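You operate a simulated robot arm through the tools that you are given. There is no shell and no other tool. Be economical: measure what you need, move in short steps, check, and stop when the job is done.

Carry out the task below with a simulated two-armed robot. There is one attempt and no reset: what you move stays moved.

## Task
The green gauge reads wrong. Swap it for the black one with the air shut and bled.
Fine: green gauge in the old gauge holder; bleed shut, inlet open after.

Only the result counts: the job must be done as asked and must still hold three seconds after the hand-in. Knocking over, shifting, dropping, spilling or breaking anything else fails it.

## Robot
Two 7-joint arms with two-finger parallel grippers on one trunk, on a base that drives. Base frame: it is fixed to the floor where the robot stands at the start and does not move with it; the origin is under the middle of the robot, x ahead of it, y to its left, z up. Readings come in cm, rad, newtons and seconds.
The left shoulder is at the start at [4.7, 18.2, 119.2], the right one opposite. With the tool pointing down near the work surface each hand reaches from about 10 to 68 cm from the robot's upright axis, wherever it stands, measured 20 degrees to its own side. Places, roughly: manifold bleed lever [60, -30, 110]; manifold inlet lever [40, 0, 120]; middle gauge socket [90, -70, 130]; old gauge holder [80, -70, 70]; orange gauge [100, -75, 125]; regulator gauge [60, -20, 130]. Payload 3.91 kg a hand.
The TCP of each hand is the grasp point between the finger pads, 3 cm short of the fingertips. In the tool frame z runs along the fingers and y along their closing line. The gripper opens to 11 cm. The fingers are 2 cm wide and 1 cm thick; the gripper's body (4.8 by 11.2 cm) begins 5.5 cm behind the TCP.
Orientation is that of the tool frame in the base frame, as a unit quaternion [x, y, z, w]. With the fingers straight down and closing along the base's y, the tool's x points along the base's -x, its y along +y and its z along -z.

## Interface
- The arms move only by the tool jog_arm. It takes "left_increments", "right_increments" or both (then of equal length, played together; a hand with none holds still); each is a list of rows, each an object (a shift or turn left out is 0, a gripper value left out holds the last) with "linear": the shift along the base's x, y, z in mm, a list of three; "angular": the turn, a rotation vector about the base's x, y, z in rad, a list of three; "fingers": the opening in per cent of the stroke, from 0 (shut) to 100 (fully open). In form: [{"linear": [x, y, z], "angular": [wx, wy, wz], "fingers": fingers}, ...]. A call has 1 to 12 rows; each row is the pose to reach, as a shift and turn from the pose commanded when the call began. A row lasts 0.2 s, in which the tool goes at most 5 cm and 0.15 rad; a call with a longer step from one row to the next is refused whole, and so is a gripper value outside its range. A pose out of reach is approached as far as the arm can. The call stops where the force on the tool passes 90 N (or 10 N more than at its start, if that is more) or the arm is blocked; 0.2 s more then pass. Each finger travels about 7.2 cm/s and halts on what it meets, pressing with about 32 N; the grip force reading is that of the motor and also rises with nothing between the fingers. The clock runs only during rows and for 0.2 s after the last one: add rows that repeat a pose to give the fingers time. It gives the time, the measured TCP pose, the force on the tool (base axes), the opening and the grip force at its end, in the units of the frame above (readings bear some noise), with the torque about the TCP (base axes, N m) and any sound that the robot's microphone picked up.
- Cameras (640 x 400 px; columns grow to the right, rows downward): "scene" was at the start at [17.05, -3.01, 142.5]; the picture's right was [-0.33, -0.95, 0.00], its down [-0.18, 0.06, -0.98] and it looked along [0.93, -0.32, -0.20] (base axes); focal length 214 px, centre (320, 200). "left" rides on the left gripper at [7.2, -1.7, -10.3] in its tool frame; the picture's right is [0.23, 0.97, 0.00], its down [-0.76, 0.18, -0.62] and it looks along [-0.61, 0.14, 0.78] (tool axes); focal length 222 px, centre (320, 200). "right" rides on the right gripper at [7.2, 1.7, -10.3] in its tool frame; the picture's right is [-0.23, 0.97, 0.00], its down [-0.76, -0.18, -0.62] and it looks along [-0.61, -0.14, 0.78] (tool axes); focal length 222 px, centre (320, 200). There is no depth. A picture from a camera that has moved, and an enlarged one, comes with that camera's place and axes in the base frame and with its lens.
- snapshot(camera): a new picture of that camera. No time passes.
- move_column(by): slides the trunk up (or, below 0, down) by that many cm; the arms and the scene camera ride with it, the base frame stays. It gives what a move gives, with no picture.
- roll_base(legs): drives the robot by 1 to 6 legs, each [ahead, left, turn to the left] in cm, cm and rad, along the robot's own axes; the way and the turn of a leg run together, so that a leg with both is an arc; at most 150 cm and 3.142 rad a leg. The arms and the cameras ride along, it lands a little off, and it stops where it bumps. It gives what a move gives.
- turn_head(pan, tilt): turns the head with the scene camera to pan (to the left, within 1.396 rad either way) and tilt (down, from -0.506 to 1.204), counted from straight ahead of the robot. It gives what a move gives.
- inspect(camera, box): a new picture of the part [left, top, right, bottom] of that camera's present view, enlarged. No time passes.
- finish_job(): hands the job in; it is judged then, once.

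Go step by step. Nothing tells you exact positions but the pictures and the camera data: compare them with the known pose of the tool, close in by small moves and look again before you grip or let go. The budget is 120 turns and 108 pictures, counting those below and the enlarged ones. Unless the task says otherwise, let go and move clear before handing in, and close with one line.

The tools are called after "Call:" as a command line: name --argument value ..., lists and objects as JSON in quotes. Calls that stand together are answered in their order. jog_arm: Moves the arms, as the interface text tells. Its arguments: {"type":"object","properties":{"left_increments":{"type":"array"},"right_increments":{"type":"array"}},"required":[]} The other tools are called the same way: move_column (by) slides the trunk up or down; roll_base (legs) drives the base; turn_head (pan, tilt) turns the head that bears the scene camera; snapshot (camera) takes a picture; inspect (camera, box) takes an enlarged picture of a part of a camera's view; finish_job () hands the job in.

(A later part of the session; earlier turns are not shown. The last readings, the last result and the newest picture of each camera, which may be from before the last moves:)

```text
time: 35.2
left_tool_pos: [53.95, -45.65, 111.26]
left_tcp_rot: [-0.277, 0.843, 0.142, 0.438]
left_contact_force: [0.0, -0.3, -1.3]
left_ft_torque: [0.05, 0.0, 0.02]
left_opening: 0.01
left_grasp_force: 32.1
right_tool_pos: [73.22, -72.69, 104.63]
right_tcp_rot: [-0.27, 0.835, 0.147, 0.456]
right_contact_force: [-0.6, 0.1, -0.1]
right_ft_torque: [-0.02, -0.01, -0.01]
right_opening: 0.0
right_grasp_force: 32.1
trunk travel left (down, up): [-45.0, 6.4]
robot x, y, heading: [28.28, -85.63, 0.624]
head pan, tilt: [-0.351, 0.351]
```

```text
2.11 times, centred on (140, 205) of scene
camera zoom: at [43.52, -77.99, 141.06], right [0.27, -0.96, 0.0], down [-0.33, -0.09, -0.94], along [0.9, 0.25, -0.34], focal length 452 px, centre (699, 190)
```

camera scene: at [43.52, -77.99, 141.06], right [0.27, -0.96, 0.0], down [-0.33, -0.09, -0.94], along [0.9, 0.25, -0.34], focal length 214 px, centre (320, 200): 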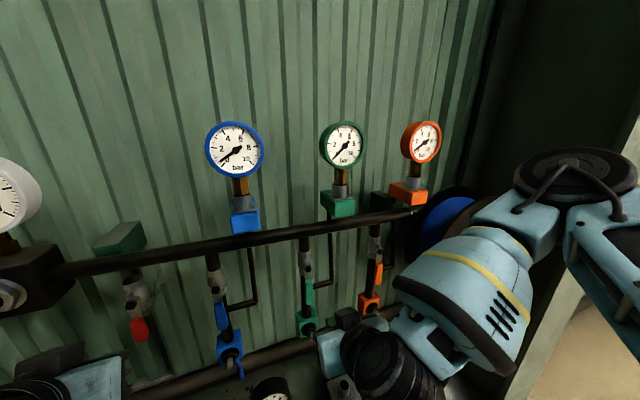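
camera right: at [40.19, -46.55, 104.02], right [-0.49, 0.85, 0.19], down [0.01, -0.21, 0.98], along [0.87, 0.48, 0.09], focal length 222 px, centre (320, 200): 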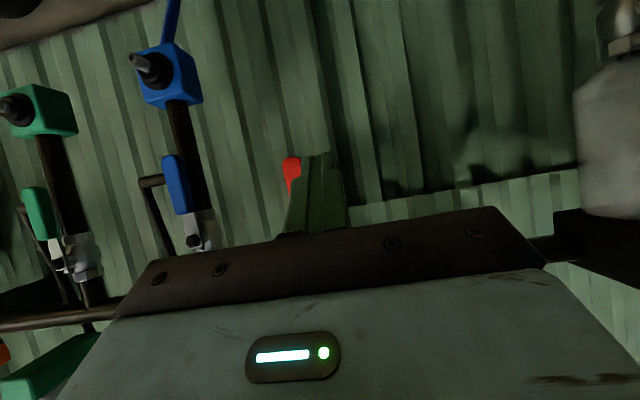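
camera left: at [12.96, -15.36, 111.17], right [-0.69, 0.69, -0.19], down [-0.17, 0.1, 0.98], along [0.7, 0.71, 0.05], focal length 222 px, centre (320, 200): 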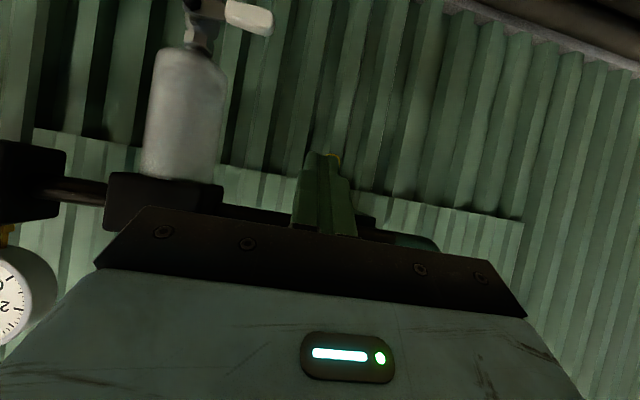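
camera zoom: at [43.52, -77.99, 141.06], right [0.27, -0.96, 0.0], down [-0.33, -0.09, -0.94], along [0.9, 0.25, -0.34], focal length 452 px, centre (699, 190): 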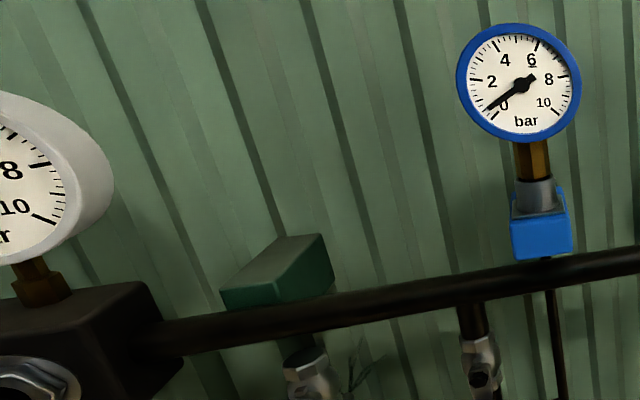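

Pressure is zero on the line. Bring the right hand up and back to tool-down first.

Call:
jog_arm --right_increments '[{"linear": [-15, -10, 40], "angular": [-0.058, 0.081, 0]}, {"linear": [-33, -23, 80], "angular": [-0.117, 0.162, 0]}, {"linear": [-33, -23, 120], "angular": [-0.175, 0.243, 0]}, {"linear": [-33, -23, 160], "angular": [-0.234, 0.324, 0]}, {"linear": [-33, -23, 200], "angular": [-0.292, 0.405, 0]}, {"linear": [-33, -23, 240], "angular": [-0.35, 0.487, 0]}, {"linear": [-33, -23, 280], "angular": [-0.409, 0.568, 0], "fingers": 60}, {"linear": [-33, -23, 320], "angular": [-0.467, 0.649, 0]}, {"linear": [-33, -23, 360], "angular": [-0.526, 0.73, 0]}, {"linear": [-33, -23, 400], "angular": [-0.584, 0.811, 0]}]'

Call:
jog_arm --right_increments '[{"angular": [0, 0, -0.143]}, {"angular": [0, 0, -0.286]}, {"angular": [0, 0, -0.429]}, {"angular": [0, 0, -0.571]}, {"angular": [0, 0, -0.714]}, {"angular": [0, 0, -0.857]}, {"angular": [0, 0, -1.0]}, {"angular": [0, 0, -1.143]}, {"angular": [0, 0, -1.286]}, {"angular": [0, 0, -1.429]}, {"angular": [0, 0, -1.571]}]'

```text
time: 37.4
left_tool_pos: [53.88, -45.72, 111.2]
left_tcp_rot: [-0.276, 0.843, 0.143, 0.438]
left_contact_force: [0.2, 0.1, 0.9]
left_ft_torque: [0.01, -0.01, 0.05]
left_opening: 0.0
left_grasp_force: 31.2
right_tool_pos: [69.52, -80.12, 140.35]
right_tcp_rot: [-0.308, 0.951, 0.0, 0.0]
right_contact_force: [-0.1, -0.7, -0.9]
right_ft_torque: [0.0, -0.01, 0.03]
right_opening: 6.6
right_grasp_force: 0.2
right hand out of reach, approached as far as the arm can: row 1, 2, 8, 9, 10
trunk travel left (down, up): [-45.0, 6.4]
robot x, y, heading: [28.0, -85.44, 0.628]
head pan, tilt: [-0.351, 0.351]
```

```text
time: 39.8
left_tool_pos: [54.03, -45.67, 111.2]
left_tcp_rot: [-0.277, 0.844, 0.142, 0.437]
left_contact_force: [0.3, -0.2, -0.4]
left_ft_torque: [-0.01, -0.02, 0.01]
left_opening: 0.02
left_grasp_force: 32.0
right_tool_pos: [69.89, -80.03, 140.31]
right_tcp_rot: [0.456, 0.89, 0.0, -0.001]
right_contact_force: [-0.7, -0.4, 0.3]
right_ft_torque: [0.02, 0.0, -0.04]
right_opening: 6.59
right_grasp_force: 0.1
trunk travel left (down, up): [-45.0, 6.4]
robot x, y, heading: [27.69, -85.47, 0.624]
head pan, tilt: [-0.351, 0.351]
```

Top-down reach up there is limited, so I'll grip the gauge case across its rim (Ø≈8.7 cm) with the tool tilted about 43° from down, fingers closing along the wall. Undo the yaw and tilt.

Call:
jog_arm --right_increments '[{"angular": [0, 0, 0.143], "fingers": 100}, {"angular": [0, 0, 0.286]}, {"angular": [0, 0, 0.429]}, {"angular": [0, 0, 0.571]}, {"angular": [0, 0, 0.714]}, {"angular": [0, 0, 0.857]}, {"angular": [0, 0, 1.0]}, {"angular": [0, 0, 1.143]}, {"angular": [0, 0, 1.286]}, {"angular": [0, 0, 1.429]}, {"angular": [0, 0, 1.571]}]'

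Call:
jog_arm --right_increments '[{"angular": [0.073, -0.101, 0]}, {"angular": [0.146, -0.203, 0]}, {"angular": [0.219, -0.304, 0]}, {"angular": [0.292, -0.405, 0]}, {"angular": [0.365, -0.507, 0]}, {"angular": [0.438, -0.608, 0]}, {"angular": [0.438, -0.608, 0]}]'

Call:
snapshot --camera "right"

Call:
snapshot --camera "scene"

```text
time: 42.2
left_tool_pos: [53.98, -45.6, 111.16]
left_tcp_rot: [-0.277, 0.843, 0.144, 0.438]
left_contact_force: [0.7, -0.4, 0.3]
left_ft_torque: [0.02, 0.01, 0.0]
left_opening: 0.02
left_grasp_force: 31.5
right_tool_pos: [70.09, -79.91, 140.28]
right_tcp_rot: [-0.309, 0.951, 0.001, 0.0]
right_contact_force: [0.0, -0.6, -0.7]
right_ft_torque: [-0.02, -0.01, 0.01]
right_opening: 10.99
right_grasp_force: 0.1
trunk travel left (down, up): [-45.0, 6.4]
robot x, y, heading: [27.98, -85.45, 0.627]
head pan, tilt: [-0.351, 0.351]
```

```text
time: 43.8
left_tool_pos: [53.99, -45.7, 111.25]
left_tcp_rot: [-0.277, 0.843, 0.143, 0.437]
left_contact_force: [0.1, -0.8, 0.2]
left_ft_torque: [0.01, 0.04, -0.02]
left_opening: 0.0
left_grasp_force: 32.2
right_tool_pos: [70.09, -79.9, 140.39]
right_tcp_rot: [-0.286, 0.885, 0.111, 0.35]
right_contact_force: [0.3, 0.2, 0.2]
right_ft_torque: [0.02, -0.02, 0.0]
right_opening: 11.0
right_grasp_force: 0.1
trunk travel left (down, up): [-45.0, 6.4]
robot x, y, heading: [27.83, -85.65, 0.624]
head pan, tilt: [-0.351, 0.351]
```

```text
69 pictures are left
camera right: at [58.9, -85.72, 142.85], right [-0.43, 0.89, 0.15], down [0.21, -0.07, 0.98], along [0.88, 0.46, -0.16], focal length 222 px, centre (320, 200)
```

right: 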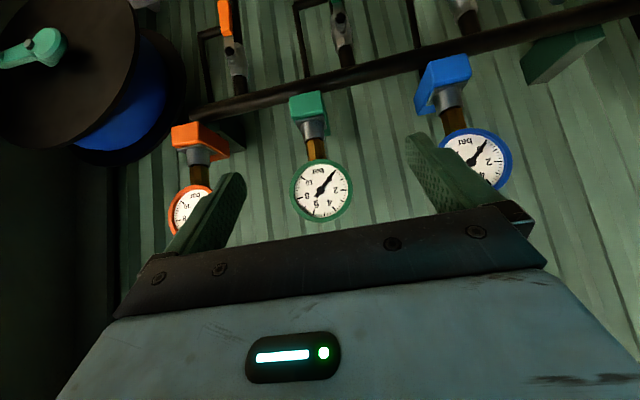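

```text
68 pictures are left
camera scene: at [43.57, -77.94, 141.06], right [0.27, -0.96, 0.0], down [-0.33, -0.09, -0.94], along [0.9, 0.25, -0.34], focal length 214 px, centre (320, 200)
```

scene: 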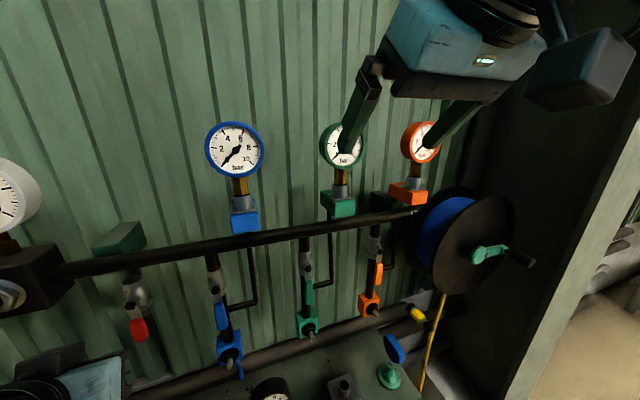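

Green gauge front sits at about s 107.9, n 28, z 136.8. Move to a stand-off along the tool axis and check.

Call:
jog_arm --right_increments '[{"linear": [33, 15, 17]}, {"linear": [66, 30, 35]}, {"linear": [99, 45, 52]}, {"linear": [99, 45, 52]}]'

Call:
snapshot --camera "right"

Call:
snapshot --camera "scene"

```text
time: 44.8
left_tool_pos: [53.91, -45.71, 111.18]
left_tcp_rot: [-0.277, 0.843, 0.143, 0.438]
left_contact_force: [-0.1, -0.5, 0.1]
left_ft_torque: [-0.01, 0.02, 0.0]
left_opening: 0.0
left_grasp_force: 32.3
right_tool_pos: [79.96, -75.07, 145.66]
right_tcp_rot: [-0.286, 0.885, 0.111, 0.349]
right_contact_force: [-0.1, -0.1, -1.8]
right_ft_torque: [-0.02, -0.01, 0.02]
right_opening: 11.02
right_grasp_force: 0.1
trunk travel left (down, up): [-45.0, 6.4]
robot x, y, heading: [27.95, -85.21, 0.627]
head pan, tilt: [-0.351, 0.351]
```

```text
67 pictures are left
camera right: at [68.87, -80.99, 148.22], right [-0.44, 0.89, 0.15], down [0.21, -0.07, 0.98], along [0.88, 0.46, -0.16], focal length 222 px, centre (320, 200)
```

right: 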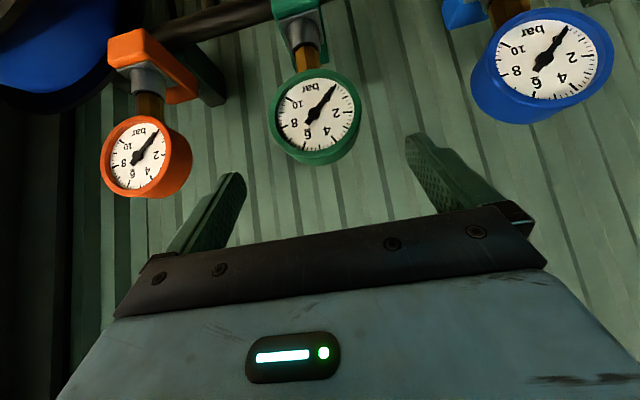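

```text
66 pictures are left
camera scene: at [43.45, -78.03, 141.08], right [0.27, -0.96, 0.0], down [-0.33, -0.09, -0.94], along [0.9, 0.25, -0.34], focal length 214 px, centre (320, 200)
```

scene: 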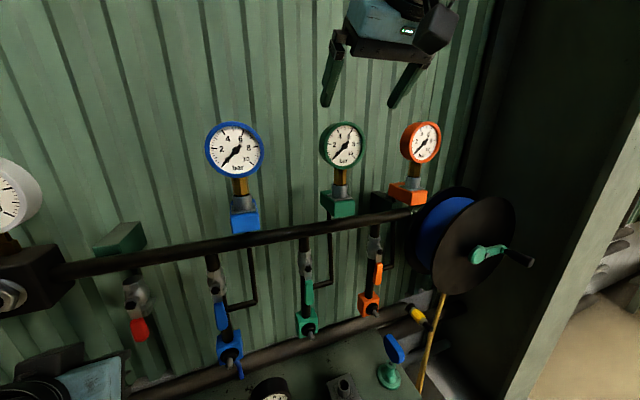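

Lateral alignment matches (both s≈107.6). Sliding in along the tool axis.

Call:
jog_arm --right_increments '[{"linear": [17, 12, -22]}, {"linear": [34, 24, -45]}, {"linear": [51, 36, -68]}, {"linear": [67, 48, -90]}]'

Call:
snapshot --camera "right"

Call:
inspect --camera "scene" --box '[260, 60, 460, 240]'

```text
time: 45.8
left_tool_pos: [54.0, -45.6, 111.15]
left_tcp_rot: [-0.277, 0.844, 0.143, 0.437]
left_contact_force: [0.5, 0.6, -0.6]
left_ft_torque: [0.03, 0.01, -0.01]
left_opening: 0.01
left_grasp_force: 32.3
right_tool_pos: [86.73, -70.29, 136.23]
right_tcp_rot: [-0.287, 0.886, 0.112, 0.348]
right_contact_force: [0.3, 1.2, -0.3]
right_ft_torque: [0.0, 0.03, 0.06]
right_opening: 10.99
right_grasp_force: 0.1
trunk travel left (down, up): [-45.0, 6.4]
robot x, y, heading: [27.68, -85.49, 0.628]
head pan, tilt: [-0.351, 0.351]
```

```text
65 pictures are left
camera right: at [75.69, -76.35, 138.83], right [-0.44, 0.89, 0.15], down [0.21, -0.06, 0.98], along [0.88, 0.46, -0.16], focal length 222 px, centre (320, 200)
```

right: 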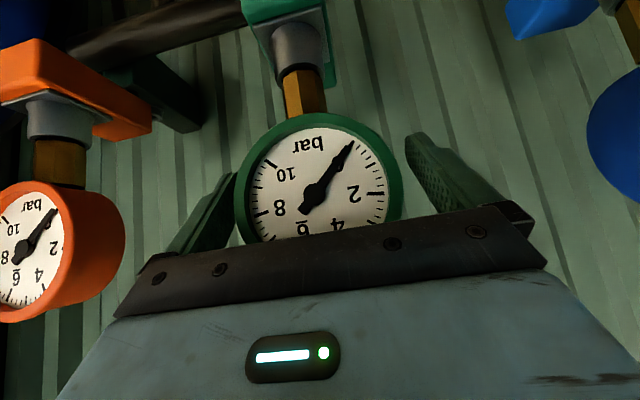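

```text
2.22 times, centred on (360, 150) of scene
camera zoom: at [43.65, -77.91, 141.04], right [0.27, -0.96, 0.0], down [-0.33, -0.09, -0.94], along [0.9, 0.25, -0.34], focal length 477 px, centre (231, 311)
```

zoom: 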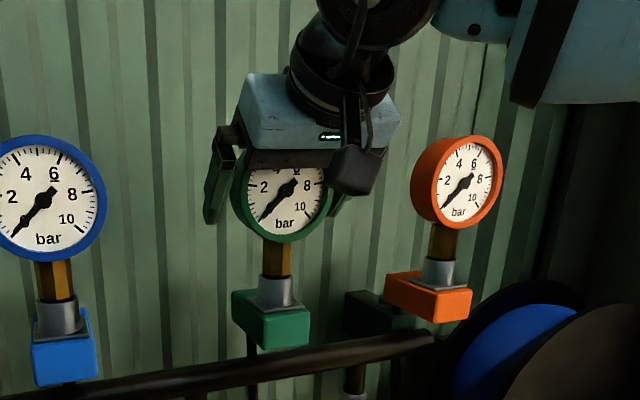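

Gauge is centred between the fingers. Close.

Call:
jog_arm --right_increments '[{"fingers": 70}, {"fingers": 40}, {"fingers": 40}, {"fingers": 40}]'

Call:
snapshot --camera "right"

```text
time: 46.8
left_tool_pos: [54.04, -45.81, 111.18]
left_tcp_rot: [-0.277, 0.844, 0.143, 0.437]
left_contact_force: [0.0, -0.8, -0.8]
left_ft_torque: [-0.03, -0.02, 0.04]
left_opening: 0.02
left_grasp_force: 32.2
right_tool_pos: [86.86, -70.79, 136.39]
right_tcp_rot: [-0.285, 0.886, 0.112, 0.349]
right_contact_force: [5.2, -6.7, 3.5]
right_ft_torque: [-0.13, -0.11, -0.27]
right_opening: 8.95
right_grasp_force: 31.7
trunk travel left (down, up): [-45.0, 6.4]
robot x, y, heading: [27.98, -85.18, 0.621]
head pan, tilt: [-0.351, 0.351]
```

```text
63 pictures are left
camera right: at [75.69, -76.63, 138.92], right [-0.43, 0.89, 0.15], down [0.21, -0.07, 0.98], along [0.88, 0.46, -0.16], focal length 222 px, centre (320, 200)
```

right: 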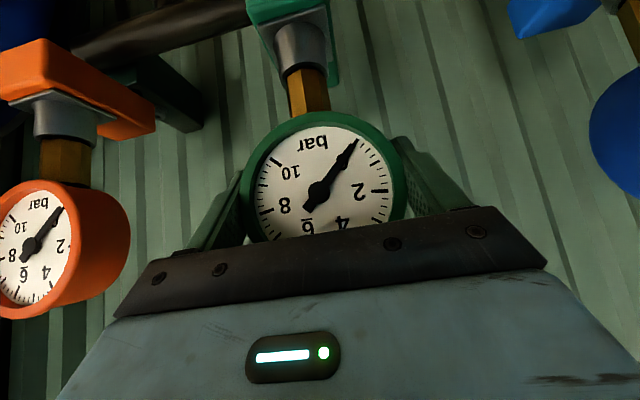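

Firm grip at 8.95 cm. Lift straight up in small steps.

Call:
jog_arm --right_increments '[{"linear": [2, -3, 4]}, {"linear": [2, -3, 10]}, {"linear": [2, -3, 20]}, {"linear": [2, -3, 32]}]'

Call:
snapshot --camera "right"

```text
time: 47.8
left_tool_pos: [53.97, -45.63, 111.22]
left_tcp_rot: [-0.277, 0.843, 0.143, 0.437]
left_contact_force: [0.5, -0.7, -0.7]
left_ft_torque: [0.0, 0.02, 0.03]
left_opening: 0.0
left_grasp_force: 32.0
right_tool_pos: [86.66, -70.97, 139.7]
right_tcp_rot: [-0.287, 0.885, 0.111, 0.348]
right_contact_force: [-0.2, -0.1, -2.1]
right_ft_torque: [-0.02, 0.03, 0.0]
right_opening: 8.9
right_grasp_force: 31.5
trunk travel left (down, up): [-45.0, 6.4]
robot x, y, heading: [27.89, -85.42, 0.622]
head pan, tilt: [-0.351, 0.351]
```

```text
62 pictures are left
camera right: at [75.58, -76.85, 142.26], right [-0.44, 0.89, 0.15], down [0.21, -0.06, 0.98], along [0.88, 0.46, -0.16], focal length 222 px, centre (320, 200)
```

right: 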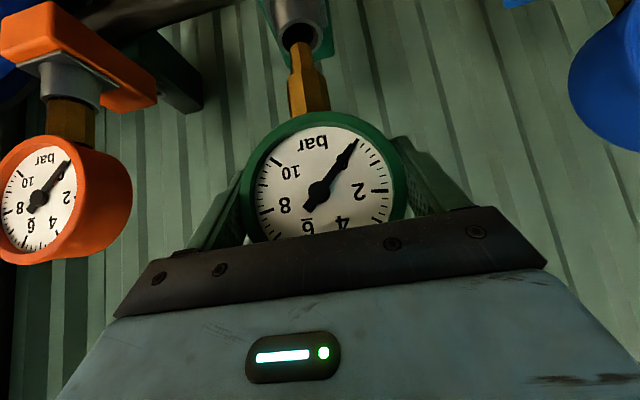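

The green gauge is out. Lift clear, pull it away from the wall, then look down at the holders.

Call:
jog_arm --right_increments '[{"linear": [0, 0, 25]}, {"linear": [0, 0, 45]}, {"linear": [-33, -23, 45]}, {"linear": [-66, -46, 45]}, {"linear": [-99, -69, 45]}, {"linear": [-122, -87, 45]}]'

Call:
turn_head --pan -0.15 --tilt 0.85

Call:
snapshot --camera "scene"

```text
time: 49.2
left_tool_pos: [53.92, -45.81, 111.36]
left_tcp_rot: [-0.277, 0.843, 0.144, 0.439]
left_contact_force: [0.2, -0.5, -0.3]
left_ft_torque: [-0.02, 0.02, 0.0]
left_opening: 0.0
left_grasp_force: 31.9
right_tool_pos: [74.27, -79.83, 144.26]
right_tcp_rot: [-0.287, 0.885, 0.112, 0.349]
right_contact_force: [0.3, 0.2, -1.5]
right_ft_torque: [-0.04, 0.03, -0.01]
right_opening: 8.92
right_grasp_force: 32.0
right hand out of reach, approached as far as the arm can: row 2
trunk travel left (down, up): [-45.0, 6.4]
robot x, y, heading: [27.96, -85.16, 0.624]
head pan, tilt: [-0.351, 0.351]
```

```text
time: 50.1
left_tool_pos: [54.01, -45.76, 111.16]
left_tcp_rot: [-0.277, 0.844, 0.143, 0.437]
left_contact_force: [-0.1, -0.4, -0.4]
left_ft_torque: [0.0, 0.0, -0.01]
left_opening: 0.01
left_grasp_force: 31.7
right_tool_pos: [74.51, -79.6, 144.32]
right_tcp_rot: [-0.286, 0.885, 0.111, 0.349]
right_contact_force: [0.5, 0.0, -2.2]
right_ft_torque: [-0.04, 0.0, 0.0]
right_opening: 8.93
right_grasp_force: 31.9
trunk travel left (down, up): [-45.0, 6.4]
robot x, y, heading: [28.23, -85.47, 0.626]
head pan, tilt: [-0.15, 0.85]
```

```text
61 pictures are left
camera scene: at [41.53, -76.94, 136.71], right [0.46, -0.89, 0.0], down [-0.67, -0.34, -0.66], along [0.59, 0.3, -0.75], focal length 214 px, centre (320, 200)
```

scene: 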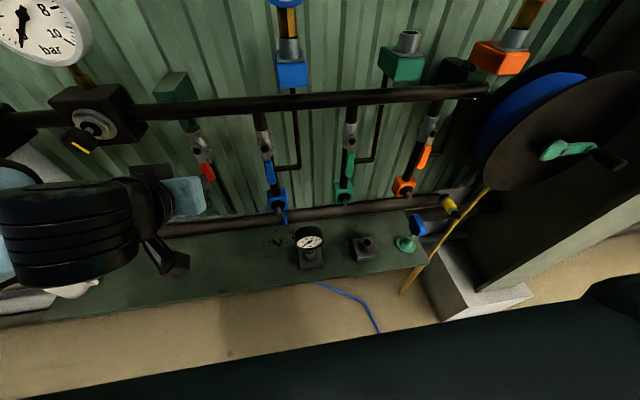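

Zoom on holders.

Call:
inspect --camera "scene" --box '[270, 200, 430, 300]'

Call:
inspect --camera "right" --box '[160, 0, 480, 200]'

```text
4.00 times, centred on (350, 250) of scene
camera zoom: at [41.53, -76.94, 136.71], right [0.46, -0.89, 0.0], down [-0.67, -0.34, -0.66], along [0.59, 0.3, -0.75], focal length 858 px, centre (200, 0)
```

zoom: 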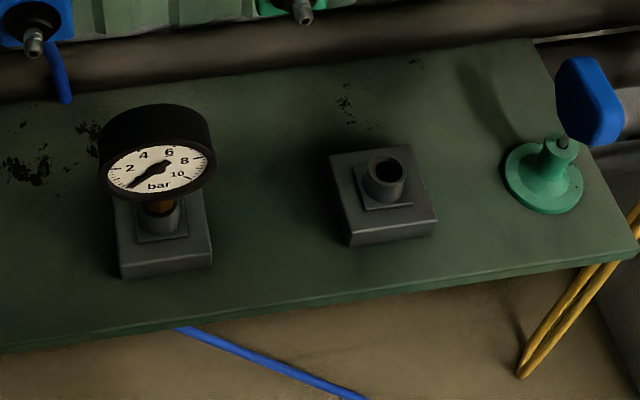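

```text
2.00 times, centred on (320, 100) of right
camera zoom: at [63.38, -85.54, 146.75], right [-0.43, 0.89, 0.15], down [0.21, -0.07, 0.98], along [0.88, 0.46, -0.16], focal length 444 px, centre (320, 400)
```

zoom: 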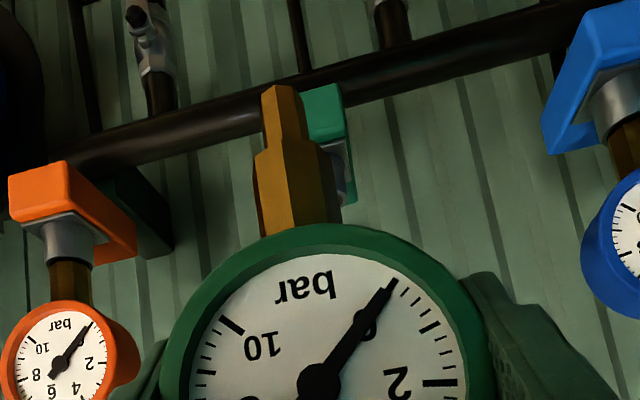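

Holders: black gauge centre ≈ s 88.6, z 79; empty holder sleeve ≈ s 108.8, n 25, top z ≈ 70.5. I'll back the base 13 cm and raise the column so one stance serves both places.

Call:
roll_base --legs '[[-13, 0, 0]]'

Call:
move_column --by 6.2

```text
time: 51.4
left_tool_pos: [43.41, -53.13, 111.16]
left_tcp_rot: [-0.277, 0.844, 0.143, 0.437]
left_contact_force: [-1.1, 0.8, 0.6]
left_ft_torque: [0.02, -0.02, -0.03]
left_opening: 0.02
left_grasp_force: 31.8
right_tool_pos: [64.13, -87.07, 144.08]
right_tcp_rot: [-0.287, 0.885, 0.111, 0.349]
right_contact_force: [0.3, 0.0, -2.5]
right_ft_torque: [-0.01, 0.02, -0.05]
right_opening: 8.91
right_grasp_force: 31.8
trunk travel left (down, up): [-45.0, 6.4]
robot x, y, heading: [17.41, -92.83, 0.626]
head pan, tilt: [-0.15, 0.85]
```

```text
time: 52.4
left_tool_pos: [43.55, -53.16, 117.2]
left_tcp_rot: [-0.278, 0.844, 0.143, 0.436]
left_contact_force: [0.6, 1.0, -0.8]
left_ft_torque: [-0.01, -0.04, -0.02]
left_opening: 0.0
left_grasp_force: 31.8
right_tool_pos: [64.31, -86.96, 150.2]
right_tcp_rot: [-0.288, 0.886, 0.111, 0.346]
right_contact_force: [0.9, 0.3, -2.6]
right_ft_torque: [-0.03, 0.03, 0.02]
right_opening: 8.92
right_grasp_force: 32.2
trunk travel left (down, up): [-51.2, 0.2]
robot x, y, heading: [17.35, -93.17, 0.629]
head pan, tilt: [-0.15, 0.85]
```

Call:
jog_arm --right_increments '[{"linear": [6, 4, -45]}, {"linear": [12, 8, -90]}, {"linear": [18, 12, -135]}, {"linear": [24, 16, -180]}, {"linear": [30, 20, -225]}, {"linear": [36, 25, -270]}, {"linear": [43, 30, -315]}, {"linear": [50, 35, -360]}, {"linear": [57, 41, -405]}, {"linear": [65, 47, -450]}, {"linear": [75, 53, -495]}, {"linear": [75, 53, -495]}]'

Call:
snapshot --camera "right"

Call:
snapshot --camera "scene"

```text
time: 55.0
left_tool_pos: [43.37, -53.08, 117.52]
left_tcp_rot: [-0.277, 0.843, 0.142, 0.439]
left_contact_force: [-0.5, 0.3, 0.6]
left_ft_torque: [-0.04, -0.03, 0.0]
left_opening: 0.0
left_grasp_force: 31.9
right_tool_pos: [71.51, -81.75, 100.89]
right_tcp_rot: [-0.287, 0.885, 0.112, 0.348]
right_contact_force: [-1.0, 0.7, -2.5]
right_ft_torque: [-0.01, 0.04, 0.01]
right_opening: 8.93
right_grasp_force: 31.9
trunk travel left (down, up): [-51.2, 0.2]
robot x, y, heading: [17.69, -93.0, 0.626]
head pan, tilt: [-0.15, 0.85]
```

```text
58 pictures are left
camera right: at [60.33, -87.61, 103.26], right [-0.44, 0.89, 0.15], down [0.21, -0.07, 0.98], along [0.88, 0.46, -0.16], focal length 222 px, centre (320, 200)
```

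right: 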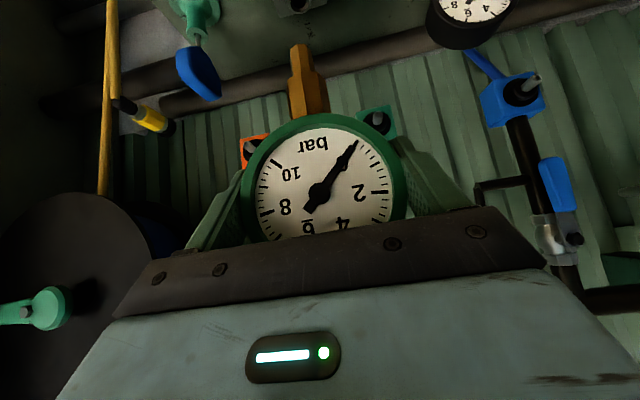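

```text
57 pictures are left
camera scene: at [25.1, -88.75, 143.82], right [0.46, -0.89, 0.0], down [-0.67, -0.34, -0.66], along [0.59, 0.3, -0.75], focal length 214 px, centre (320, 200)
```

scene: 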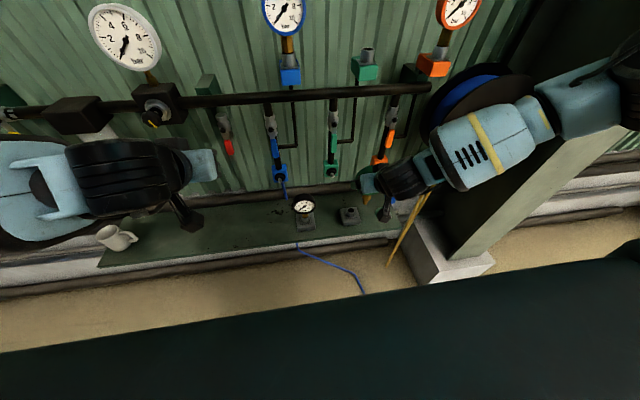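

Call:
inspect --camera "right" --box '[160, 0, 560, 120]'

Call:
inspect --camera "scene" --box '[270, 180, 430, 280]'

```text
1.60 times, centred on (360, 60) of right
camera zoom: at [60.33, -87.61, 103.26], right [-0.44, 0.89, 0.15], down [0.21, -0.07, 0.98], along [0.88, 0.46, -0.16], focal length 355 px, centre (256, 424)
```

zoom: 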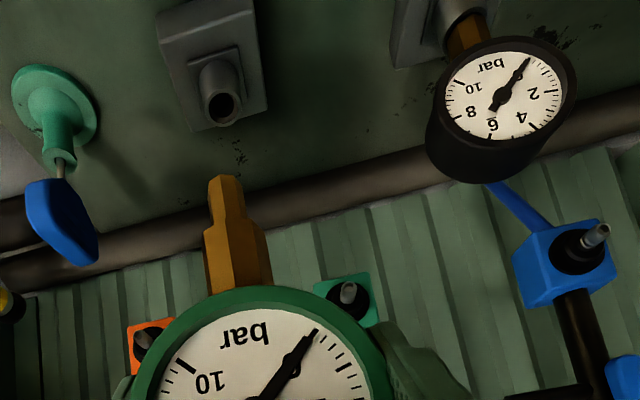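

```text
4.00 times, centred on (350, 230) of scene
camera zoom: at [25.1, -88.75, 143.82], right [0.46, -0.89, 0.0], down [-0.67, -0.34, -0.66], along [0.59, 0.3, -0.75], focal length 858 px, centre (200, 80)
```

zoom: 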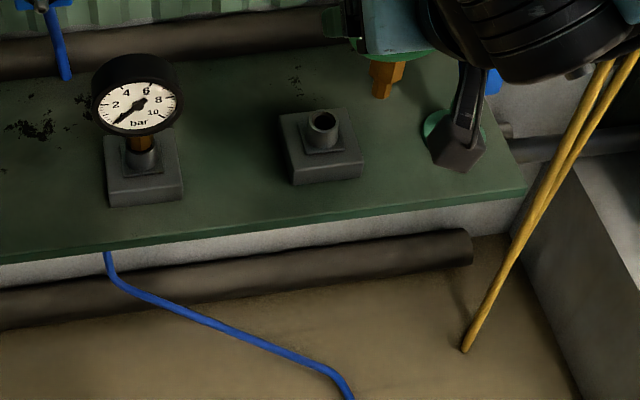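

Triangulated: empty sleeve at s 108.4, n 22.8, top z 72.6; the green stem hangs right below the TCP (tip 9.4 cm below). Move over the holder, 6 cm above.

Call:
jog_arm --right_increments '[{"linear": [34, 23, 0]}, {"linear": [68, 46, -20]}, {"linear": [103, 69, -50]}, {"linear": [103, 69, -90]}, {"linear": [103, 69, -129]}, {"linear": [103, 69, -129]}]'

Call:
inspect --camera "right" --box '[220, 0, 420, 120]'

Call:
inspect --camera "scene" --box '[290, 150, 450, 250]'

```text
refused: row 3 steps farther than a row can; nothing moved
```

```text
3.20 times, centred on (320, 60) of right
camera zoom: at [60.33, -87.61, 103.26], right [-0.44, 0.89, 0.15], down [0.21, -0.07, 0.98], along [0.88, 0.46, -0.16], focal length 711 px, centre (320, 648)
```

zoom: 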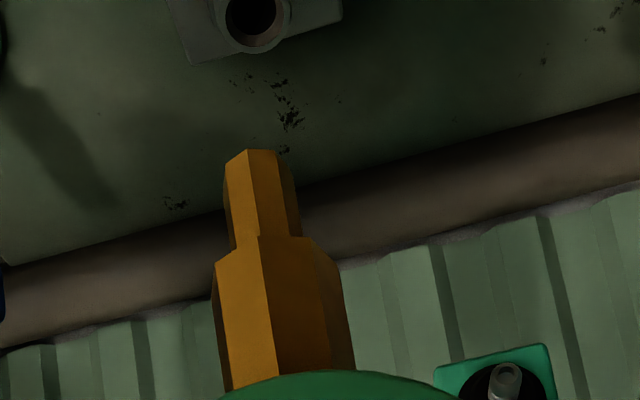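

```text
4.00 times, centred on (370, 200) of scene
camera zoom: at [25.1, -88.75, 143.82], right [0.46, -0.89, 0.0], down [-0.67, -0.34, -0.66], along [0.59, 0.3, -0.75], focal length 858 px, centre (120, 200)
```

zoom: 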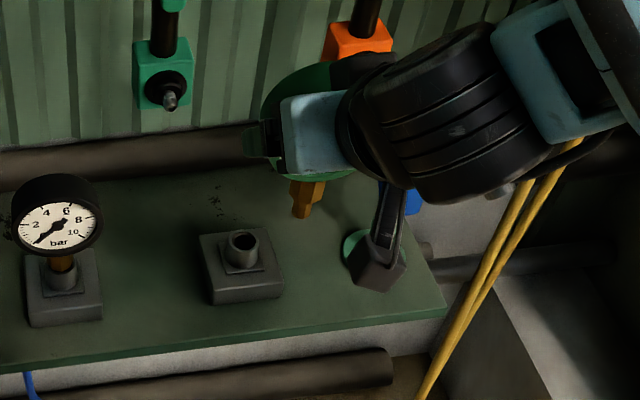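

Call:
jog_arm --right_increments '[{"linear": [34, 23, 0]}, {"linear": [68, 46, -10]}, {"linear": [103, 69, -30]}, {"linear": [103, 69, -65]}, {"linear": [103, 69, -100]}, {"linear": [103, 69, -129]}, {"linear": [103, 69, -129]}]'

Call:
inspect --camera "right" --box '[220, 0, 420, 120]'

Call:
inspect --camera "scene" --box '[290, 150, 450, 250]'

```text
time: 56.6
left_tool_pos: [43.39, -53.11, 117.44]
left_tcp_rot: [-0.277, 0.843, 0.144, 0.437]
left_contact_force: [0.3, -0.1, 0.7]
left_ft_torque: [-0.01, 0.02, -0.01]
left_opening: 0.01
left_grasp_force: 32.4
right_tool_pos: [80.28, -81.39, 95.38]
right_tcp_rot: [-0.287, 0.885, 0.112, 0.348]
right_contact_force: [-0.1, -0.9, -0.9]
right_ft_torque: [-0.02, 0.01, -0.04]
right_opening: 8.93
right_grasp_force: 32.1
right hand out of reach, approached as far as the arm can: row 3, 4, 5, 6, 7
trunk travel left (down, up): [-51.2, 0.2]
robot x, y, heading: [17.15, -93.12, 0.629]
head pan, tilt: [-0.15, 0.85]
```

```text
3.20 times, centred on (320, 60) of right
camera zoom: at [69.13, -87.39, 97.97], right [-0.44, 0.89, 0.15], down [0.21, -0.06, 0.98], along [0.87, 0.46, -0.16], focal length 711 px, centre (320, 648)
```

zoom: 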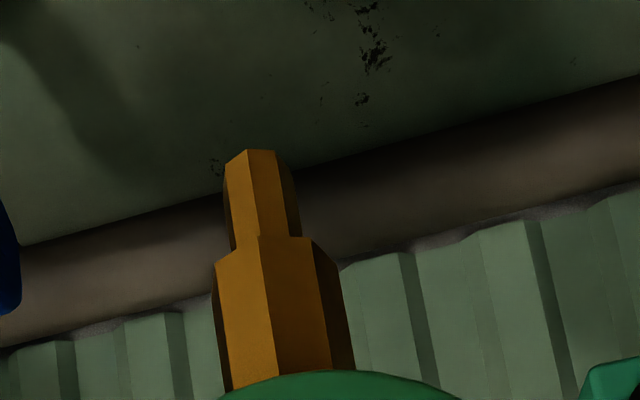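

```text
4.00 times, centred on (370, 200) of scene
camera zoom: at [25.21, -88.7, 143.81], right [0.46, -0.89, 0.0], down [-0.67, -0.35, -0.66], along [0.59, 0.3, -0.75], focal length 858 px, centre (120, 200)
```

zoom: 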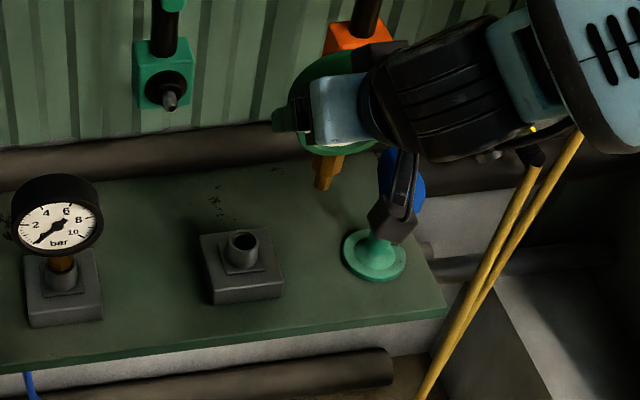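

The low hover is out of reach with the column up. I'll raise both hands, then lower the column about 40 cm for bench work.

Call:
jog_arm --right_increments '[{"linear": [-9, -1, 42]}, {"linear": [-18, -2, 84]}, {"linear": [-27, -2, 126]}, {"linear": [-36, -3, 168]}, {"linear": [-45, -4, 210]}, {"linear": [-54, -5, 252]}, {"linear": [-63, -6, 294]}, {"linear": [-72, -7, 336]}, {"linear": [-81, -8, 378]}, {"linear": [-90, -8, 420]}]' --left_increments '[{"linear": [0, 0, 30]}, {"linear": [0, 0, 60]}, {"linear": [0, 0, 90]}, {"linear": [0, 0, 120]}, {"linear": [0, 0, 150]}, {"linear": [0, 0, 180]}, {"linear": [0, 0, 210]}, {"linear": [0, 0, 240]}, {"linear": [0, 0, 270]}, {"linear": [0, 0, 300]}]'

Call:
move_column --by -40

Call:
snapshot --camera "scene"

Call:
snapshot --camera "right"

```text
time: 58.8
left_tool_pos: [42.97, -53.16, 147.6]
left_tcp_rot: [-0.278, 0.843, 0.144, 0.438]
left_contact_force: [-0.8, -0.4, 0.0]
left_ft_torque: [-0.03, 0.02, 0.0]
left_opening: 0.01
left_grasp_force: 32.0
right_tool_pos: [71.37, -82.2, 137.64]
right_tcp_rot: [-0.288, 0.885, 0.112, 0.349]
right_contact_force: [0.5, -0.8, -0.8]
right_ft_torque: [0.0, 0.0, 0.01]
right_opening: 8.89
right_grasp_force: 32.4
trunk travel left (down, up): [-51.2, 0.2]
robot x, y, heading: [17.25, -93.24, 0.631]
head pan, tilt: [-0.15, 0.85]
```

```text
time: 61.4
left_tool_pos: [44.02, -51.2, 116.73]
left_tcp_rot: [-0.301, 0.843, 0.142, 0.422]
left_contact_force: [12.6, 5.2, -11.7]
left_ft_torque: [0.59, 0.79, 0.95]
left_opening: 0.02
left_grasp_force: 32.7
right_tool_pos: [71.7, -81.8, 106.88]
right_tcp_rot: [-0.289, 0.887, 0.111, 0.344]
right_contact_force: [0.0, -0.6, -2.7]
right_ft_torque: [0.01, 0.05, -0.01]
right_opening: 8.86
right_grasp_force: 32.0
trunk travel left (down, up): [-21.3, 30.1]
robot x, y, heading: [17.55, -92.61, 0.63]
head pan, tilt: [-0.15, 0.85]
stopped: the force on the tool passed its limit at 104 N (the readings are from after the stop); the commanded pose is now the measured one
```

```text
50 pictures are left
camera scene: at [38.39, -78.95, 111.61], right [0.48, -0.88, 0.0], down [-0.62, -0.34, -0.71], along [0.62, 0.34, -0.71], focal length 214 px, centre (320, 200)
```

scene: 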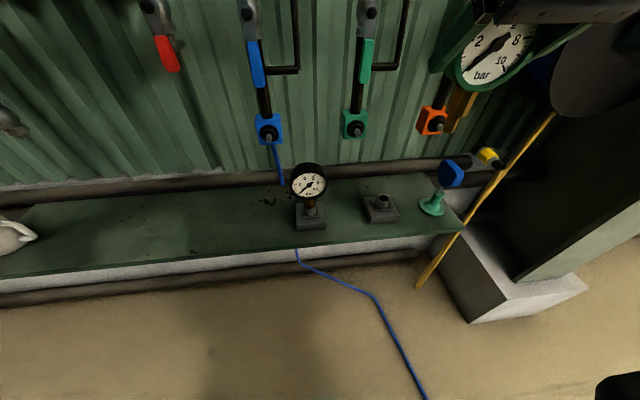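

```text
49 pictures are left
camera right: at [60.65, -87.73, 109.63], right [-0.43, 0.89, 0.15], down [0.22, -0.06, 0.97], along [0.87, 0.46, -0.17], focal length 222 px, centre (320, 200)
```

right: 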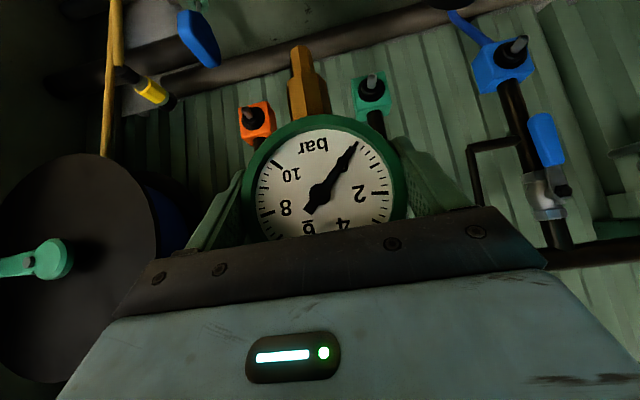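

The left hand met something during the descent. Look from the left camera and turn the head toward it before moving.

Call:
snapshot --camera "left"

Call:
turn_head --pan 0.7 --tilt 0.3

Call:
snapshot --camera "scene"

```text
48 pictures are left
camera left: at [35.26, -60.41, 117.15], right [-0.71, 0.67, -0.2], down [-0.15, 0.13, 0.98], along [0.68, 0.73, 0.01], focal length 222 px, centre (320, 200)
```

left: 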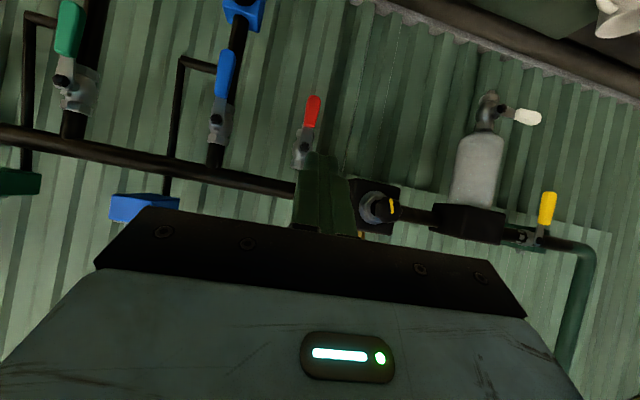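

```text
time: 62.6
left_tool_pos: [43.77, -51.42, 117.28]
left_tcp_rot: [-0.299, 0.842, 0.137, 0.428]
left_contact_force: [-0.8, -0.1, -0.6]
left_ft_torque: [0.0, 0.02, 0.0]
left_opening: 0.0
left_grasp_force: 32.2
right_tool_pos: [71.62, -81.81, 107.2]
right_tcp_rot: [-0.288, 0.887, 0.111, 0.344]
right_contact_force: [0.4, -0.1, -2.2]
right_ft_torque: [-0.03, -0.01, 0.0]
right_opening: 8.92
right_grasp_force: 31.4
trunk travel left (down, up): [-21.3, 30.1]
robot x, y, heading: [17.48, -93.26, 0.632]
head pan, tilt: [0.7, 0.3]
```

```text
47 pictures are left
camera scene: at [39.23, -78.31, 115.33], right [0.5, -0.87, 0.0], down [-0.32, -0.18, -0.93], along [0.81, 0.46, -0.37], focal length 214 px, centre (320, 200)
```

scene: 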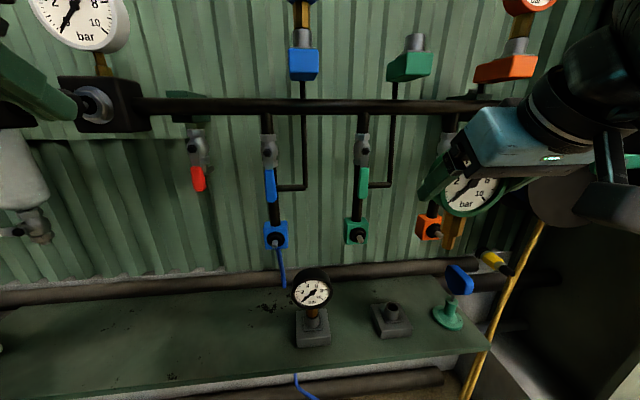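

The torso leans forward as it lowers, so the left arm likely touched the robot itself; forces are gone now. I'll keep this column height, back the base 12 cm, and reach toward the holder.

Call:
roll_base --legs '[[-12, 0, 0]]'

Call:
jog_arm --right_increments '[{"linear": [39, 28, -5]}, {"linear": [78, 56, -10]}, {"linear": [117, 84, -15]}, {"linear": [156, 112, -30]}, {"linear": [195, 140, -40]}, {"linear": [195, 140, -80]}, {"linear": [195, 140, -120]}, {"linear": [195, 140, -160]}, {"linear": [195, 140, -180]}]'

Call:
turn_head --pan -0.2 --tilt 0.6

Call:
snapshot --camera "scene"

Call:
snapshot --camera "right"

```text
time: 63.8
left_tool_pos: [34.45, -58.13, 117.32]
left_tcp_rot: [-0.298, 0.842, 0.138, 0.428]
left_contact_force: [0.4, -0.1, -1.3]
left_ft_torque: [0.01, -0.03, 0.02]
left_opening: 0.02
left_grasp_force: 31.8
right_tool_pos: [62.28, -88.85, 107.18]
right_tcp_rot: [-0.286, 0.887, 0.111, 0.345]
right_contact_force: [0.0, -0.7, -1.7]
right_ft_torque: [0.01, 0.0, -0.01]
right_opening: 8.9
right_grasp_force: 31.7
trunk travel left (down, up): [-21.3, 30.1]
robot x, y, heading: [8.49, -99.48, 0.623]
head pan, tilt: [0.7, 0.3]
```

```text
refused: row 4 steps farther than a row can; nothing moved
```

```text
time: 65.0
left_tool_pos: [34.4, -58.22, 117.35]
left_tcp_rot: [-0.299, 0.842, 0.139, 0.428]
left_contact_force: [0.2, -0.2, 0.2]
left_ft_torque: [0.01, 0.0, -0.01]
left_opening: 0.02
left_grasp_force: 32.0
right_tool_pos: [62.23, -88.71, 106.94]
right_tcp_rot: [-0.287, 0.887, 0.11, 0.344]
right_contact_force: [-0.7, -0.3, -1.3]
right_ft_torque: [-0.02, 0.02, -0.01]
right_opening: 8.92
right_grasp_force: 31.6
trunk travel left (down, up): [-21.3, 30.1]
robot x, y, heading: [7.82, -99.74, 0.625]
head pan, tilt: [-0.201, 0.6]
```

```text
46 pictures are left
camera scene: at [29.88, -86.08, 113.28], right [0.41, -0.91, 0.0], down [-0.51, -0.23, -0.83], along [0.75, 0.34, -0.56], focal length 214 px, centre (320, 200)
```

scene: 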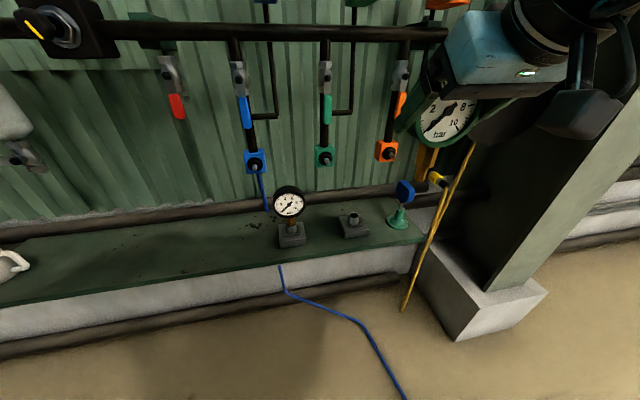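

```text
45 pictures are left
camera right: at [51.19, -94.65, 109.78], right [-0.43, 0.89, 0.15], down [0.22, -0.06, 0.97], along [0.87, 0.45, -0.17], focal length 222 px, centre (320, 200)
```

right: 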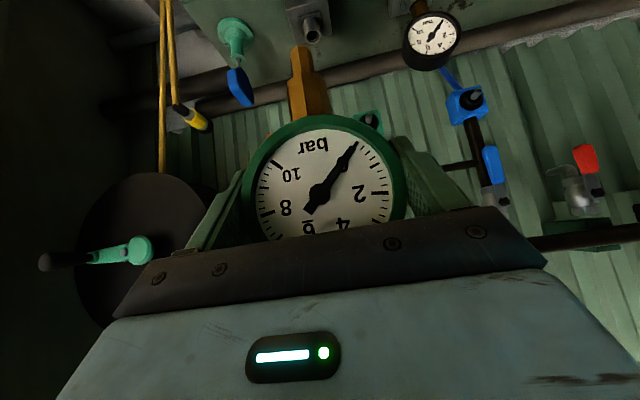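

Call:
jog_arm --right_increments '[{"linear": [33, 23, -5]}, {"linear": [66, 46, -10]}, {"linear": [99, 70, -20]}, {"linear": [132, 93, -35]}, {"linear": [165, 116, -50]}, {"linear": [185, 130, -75]}, {"linear": [198, 139, -110]}, {"linear": [198, 139, -150]}, {"linear": [198, 139, -170]}, {"linear": [198, 139, -170]}]'

Call:
snapshot --camera "right"

Call:
inspect --camera "scene" --box '[270, 140, 430, 240]'

```text
time: 67.2
left_tool_pos: [34.36, -58.17, 117.25]
left_tcp_rot: [-0.299, 0.842, 0.138, 0.428]
left_contact_force: [0.2, 0.3, 0.0]
left_ft_torque: [0.01, -0.01, 0.01]
left_opening: 0.0
left_grasp_force: 32.3
right_tool_pos: [82.3, -74.72, 90.12]
right_tcp_rot: [-0.288, 0.887, 0.111, 0.344]
right_contact_force: [0.4, 0.3, -1.1]
right_ft_torque: [0.01, -0.01, 0.01]
right_opening: 8.9
right_grasp_force: 31.6
trunk travel left (down, up): [-21.3, 30.1]
robot x, y, heading: [7.61, -100.1, 0.623]
head pan, tilt: [-0.201, 0.6]
```

```text
44 pictures are left
camera right: at [71.18, -80.73, 92.74], right [-0.43, 0.89, 0.15], down [0.22, -0.06, 0.97], along [0.87, 0.45, -0.17], focal length 222 px, centre (320, 200)
```

right: 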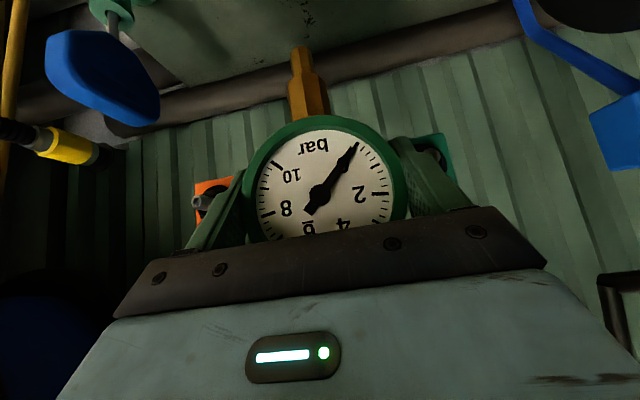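

```text
4.00 times, centred on (350, 190) of scene
camera zoom: at [29.88, -86.11, 113.28], right [0.41, -0.91, 0.0], down [-0.52, -0.23, -0.82], along [0.75, 0.34, -0.57], focal length 858 px, centre (200, 240)
```

zoom: 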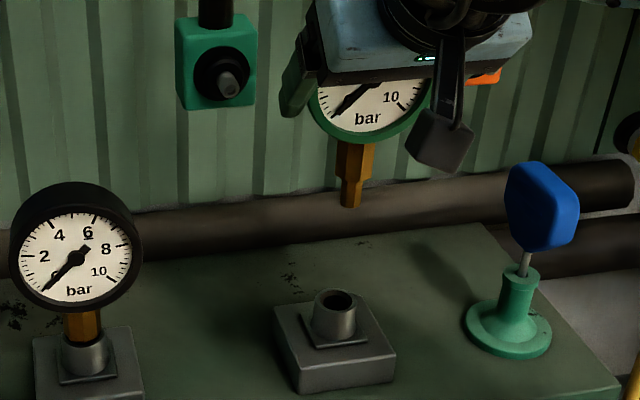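

Nearly aligned: stem tip about 9 cm above, sleeve ~0.3 cm to the left. Lower to just above the sleeve and check from both cameras.

Call:
jog_arm --right_increments '[{"linear": [-2, 2, -25]}, {"linear": [-2, 2, -50]}, {"linear": [-2, 2, -68]}, {"linear": [-2, 2, -68]}]'

Call:
inspect --camera "right" --box '[240, 0, 400, 100]'

Call:
inspect --camera "scene" --box '[310, 170, 400, 240]'

```text
time: 68.2
left_tool_pos: [34.34, -58.18, 117.23]
left_tcp_rot: [-0.298, 0.842, 0.139, 0.428]
left_contact_force: [0.3, -0.2, 0.1]
left_ft_torque: [0.0, 0.01, 0.01]
left_opening: 0.02
left_grasp_force: 32.3
right_tool_pos: [81.88, -74.45, 83.48]
right_tcp_rot: [-0.287, 0.887, 0.111, 0.345]
right_contact_force: [-0.8, -0.2, -2.2]
right_ft_torque: [0.02, 0.03, 0.01]
right_opening: 8.91
right_grasp_force: 32.4
trunk travel left (down, up): [-21.3, 30.1]
robot x, y, heading: [8.0, -100.01, 0.626]
head pan, tilt: [-0.201, 0.6]
```

```text
4.00 times, centred on (320, 50) of right
camera zoom: at [70.79, -80.35, 86.12], right [-0.43, 0.89, 0.15], down [0.22, -0.06, 0.97], along [0.87, 0.46, -0.17], focal length 888 px, centre (320, 800)
```

zoom: 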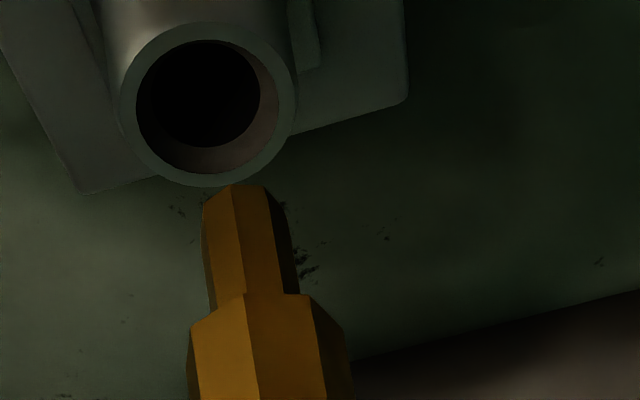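

```text
5.71 times, centred on (355, 205) of scene
camera zoom: at [29.87, -86.11, 113.28], right [0.41, -0.91, 0.0], down [-0.51, -0.23, -0.83], along [0.75, 0.34, -0.56], focal length 1226 px, centre (120, 171)
```

zoom: 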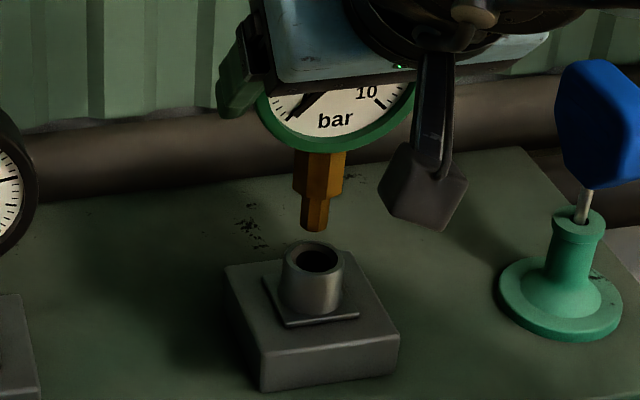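

Tip is 2 cm above the sleeve; it needs about +0.4 cm along the wall and +0.15 toward it. Correct and lower 1.4 cm.

Call:
jog_arm --right_increments '[{"linear": [4, -2, 0]}, {"linear": [4, -2, -8]}, {"linear": [4, -2, -15]}, {"linear": [4, -2, -15]}]'

Call:
inspect --camera "right" --box '[240, 0, 400, 100]'

Call:
inspect --camera "scene" --box '[330, 190, 380, 230]'

```text
time: 69.2
left_tool_pos: [34.42, -58.17, 117.22]
left_tcp_rot: [-0.299, 0.841, 0.139, 0.428]
left_contact_force: [-0.8, -0.4, -0.5]
left_ft_torque: [-0.03, 0.01, 0.02]
left_opening: 0.01
left_grasp_force: 32.2
right_tool_pos: [82.33, -74.72, 81.86]
right_tcp_rot: [-0.287, 0.887, 0.111, 0.345]
right_contact_force: [0.1, 0.0, -2.2]
right_ft_torque: [-0.01, -0.02, 0.02]
right_opening: 8.91
right_grasp_force: 31.8
trunk travel left (down, up): [-21.3, 30.1]
robot x, y, heading: [7.58, -100.2, 0.622]
head pan, tilt: [-0.201, 0.6]
```

```text
4.00 times, centred on (320, 50) of right
camera zoom: at [71.21, -80.7, 84.54], right [-0.43, 0.89, 0.15], down [0.22, -0.06, 0.97], along [0.87, 0.45, -0.17], focal length 888 px, centre (320, 800)
```

zoom: 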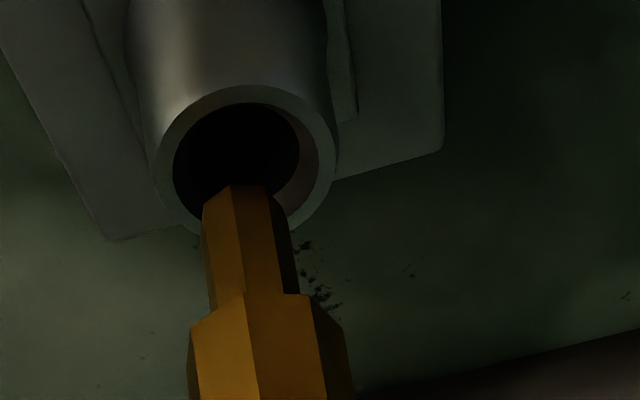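

```text
10.00 times, centred on (355, 210) of scene
camera zoom: at [29.89, -86.11, 113.28], right [0.41, -0.91, 0.0], down [-0.52, -0.23, -0.82], along [0.75, 0.34, -0.57], focal length 2145 px, centre (-30, 100)
```

zoom: 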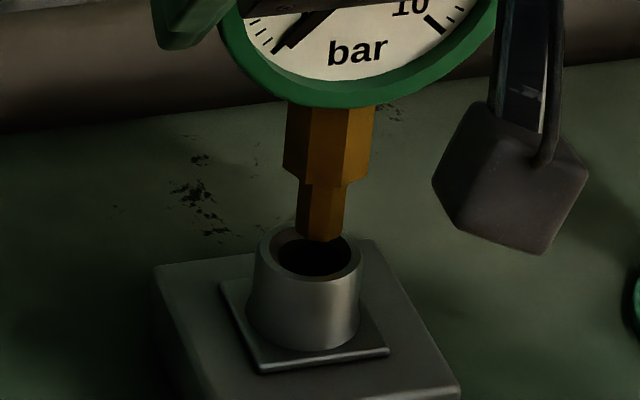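

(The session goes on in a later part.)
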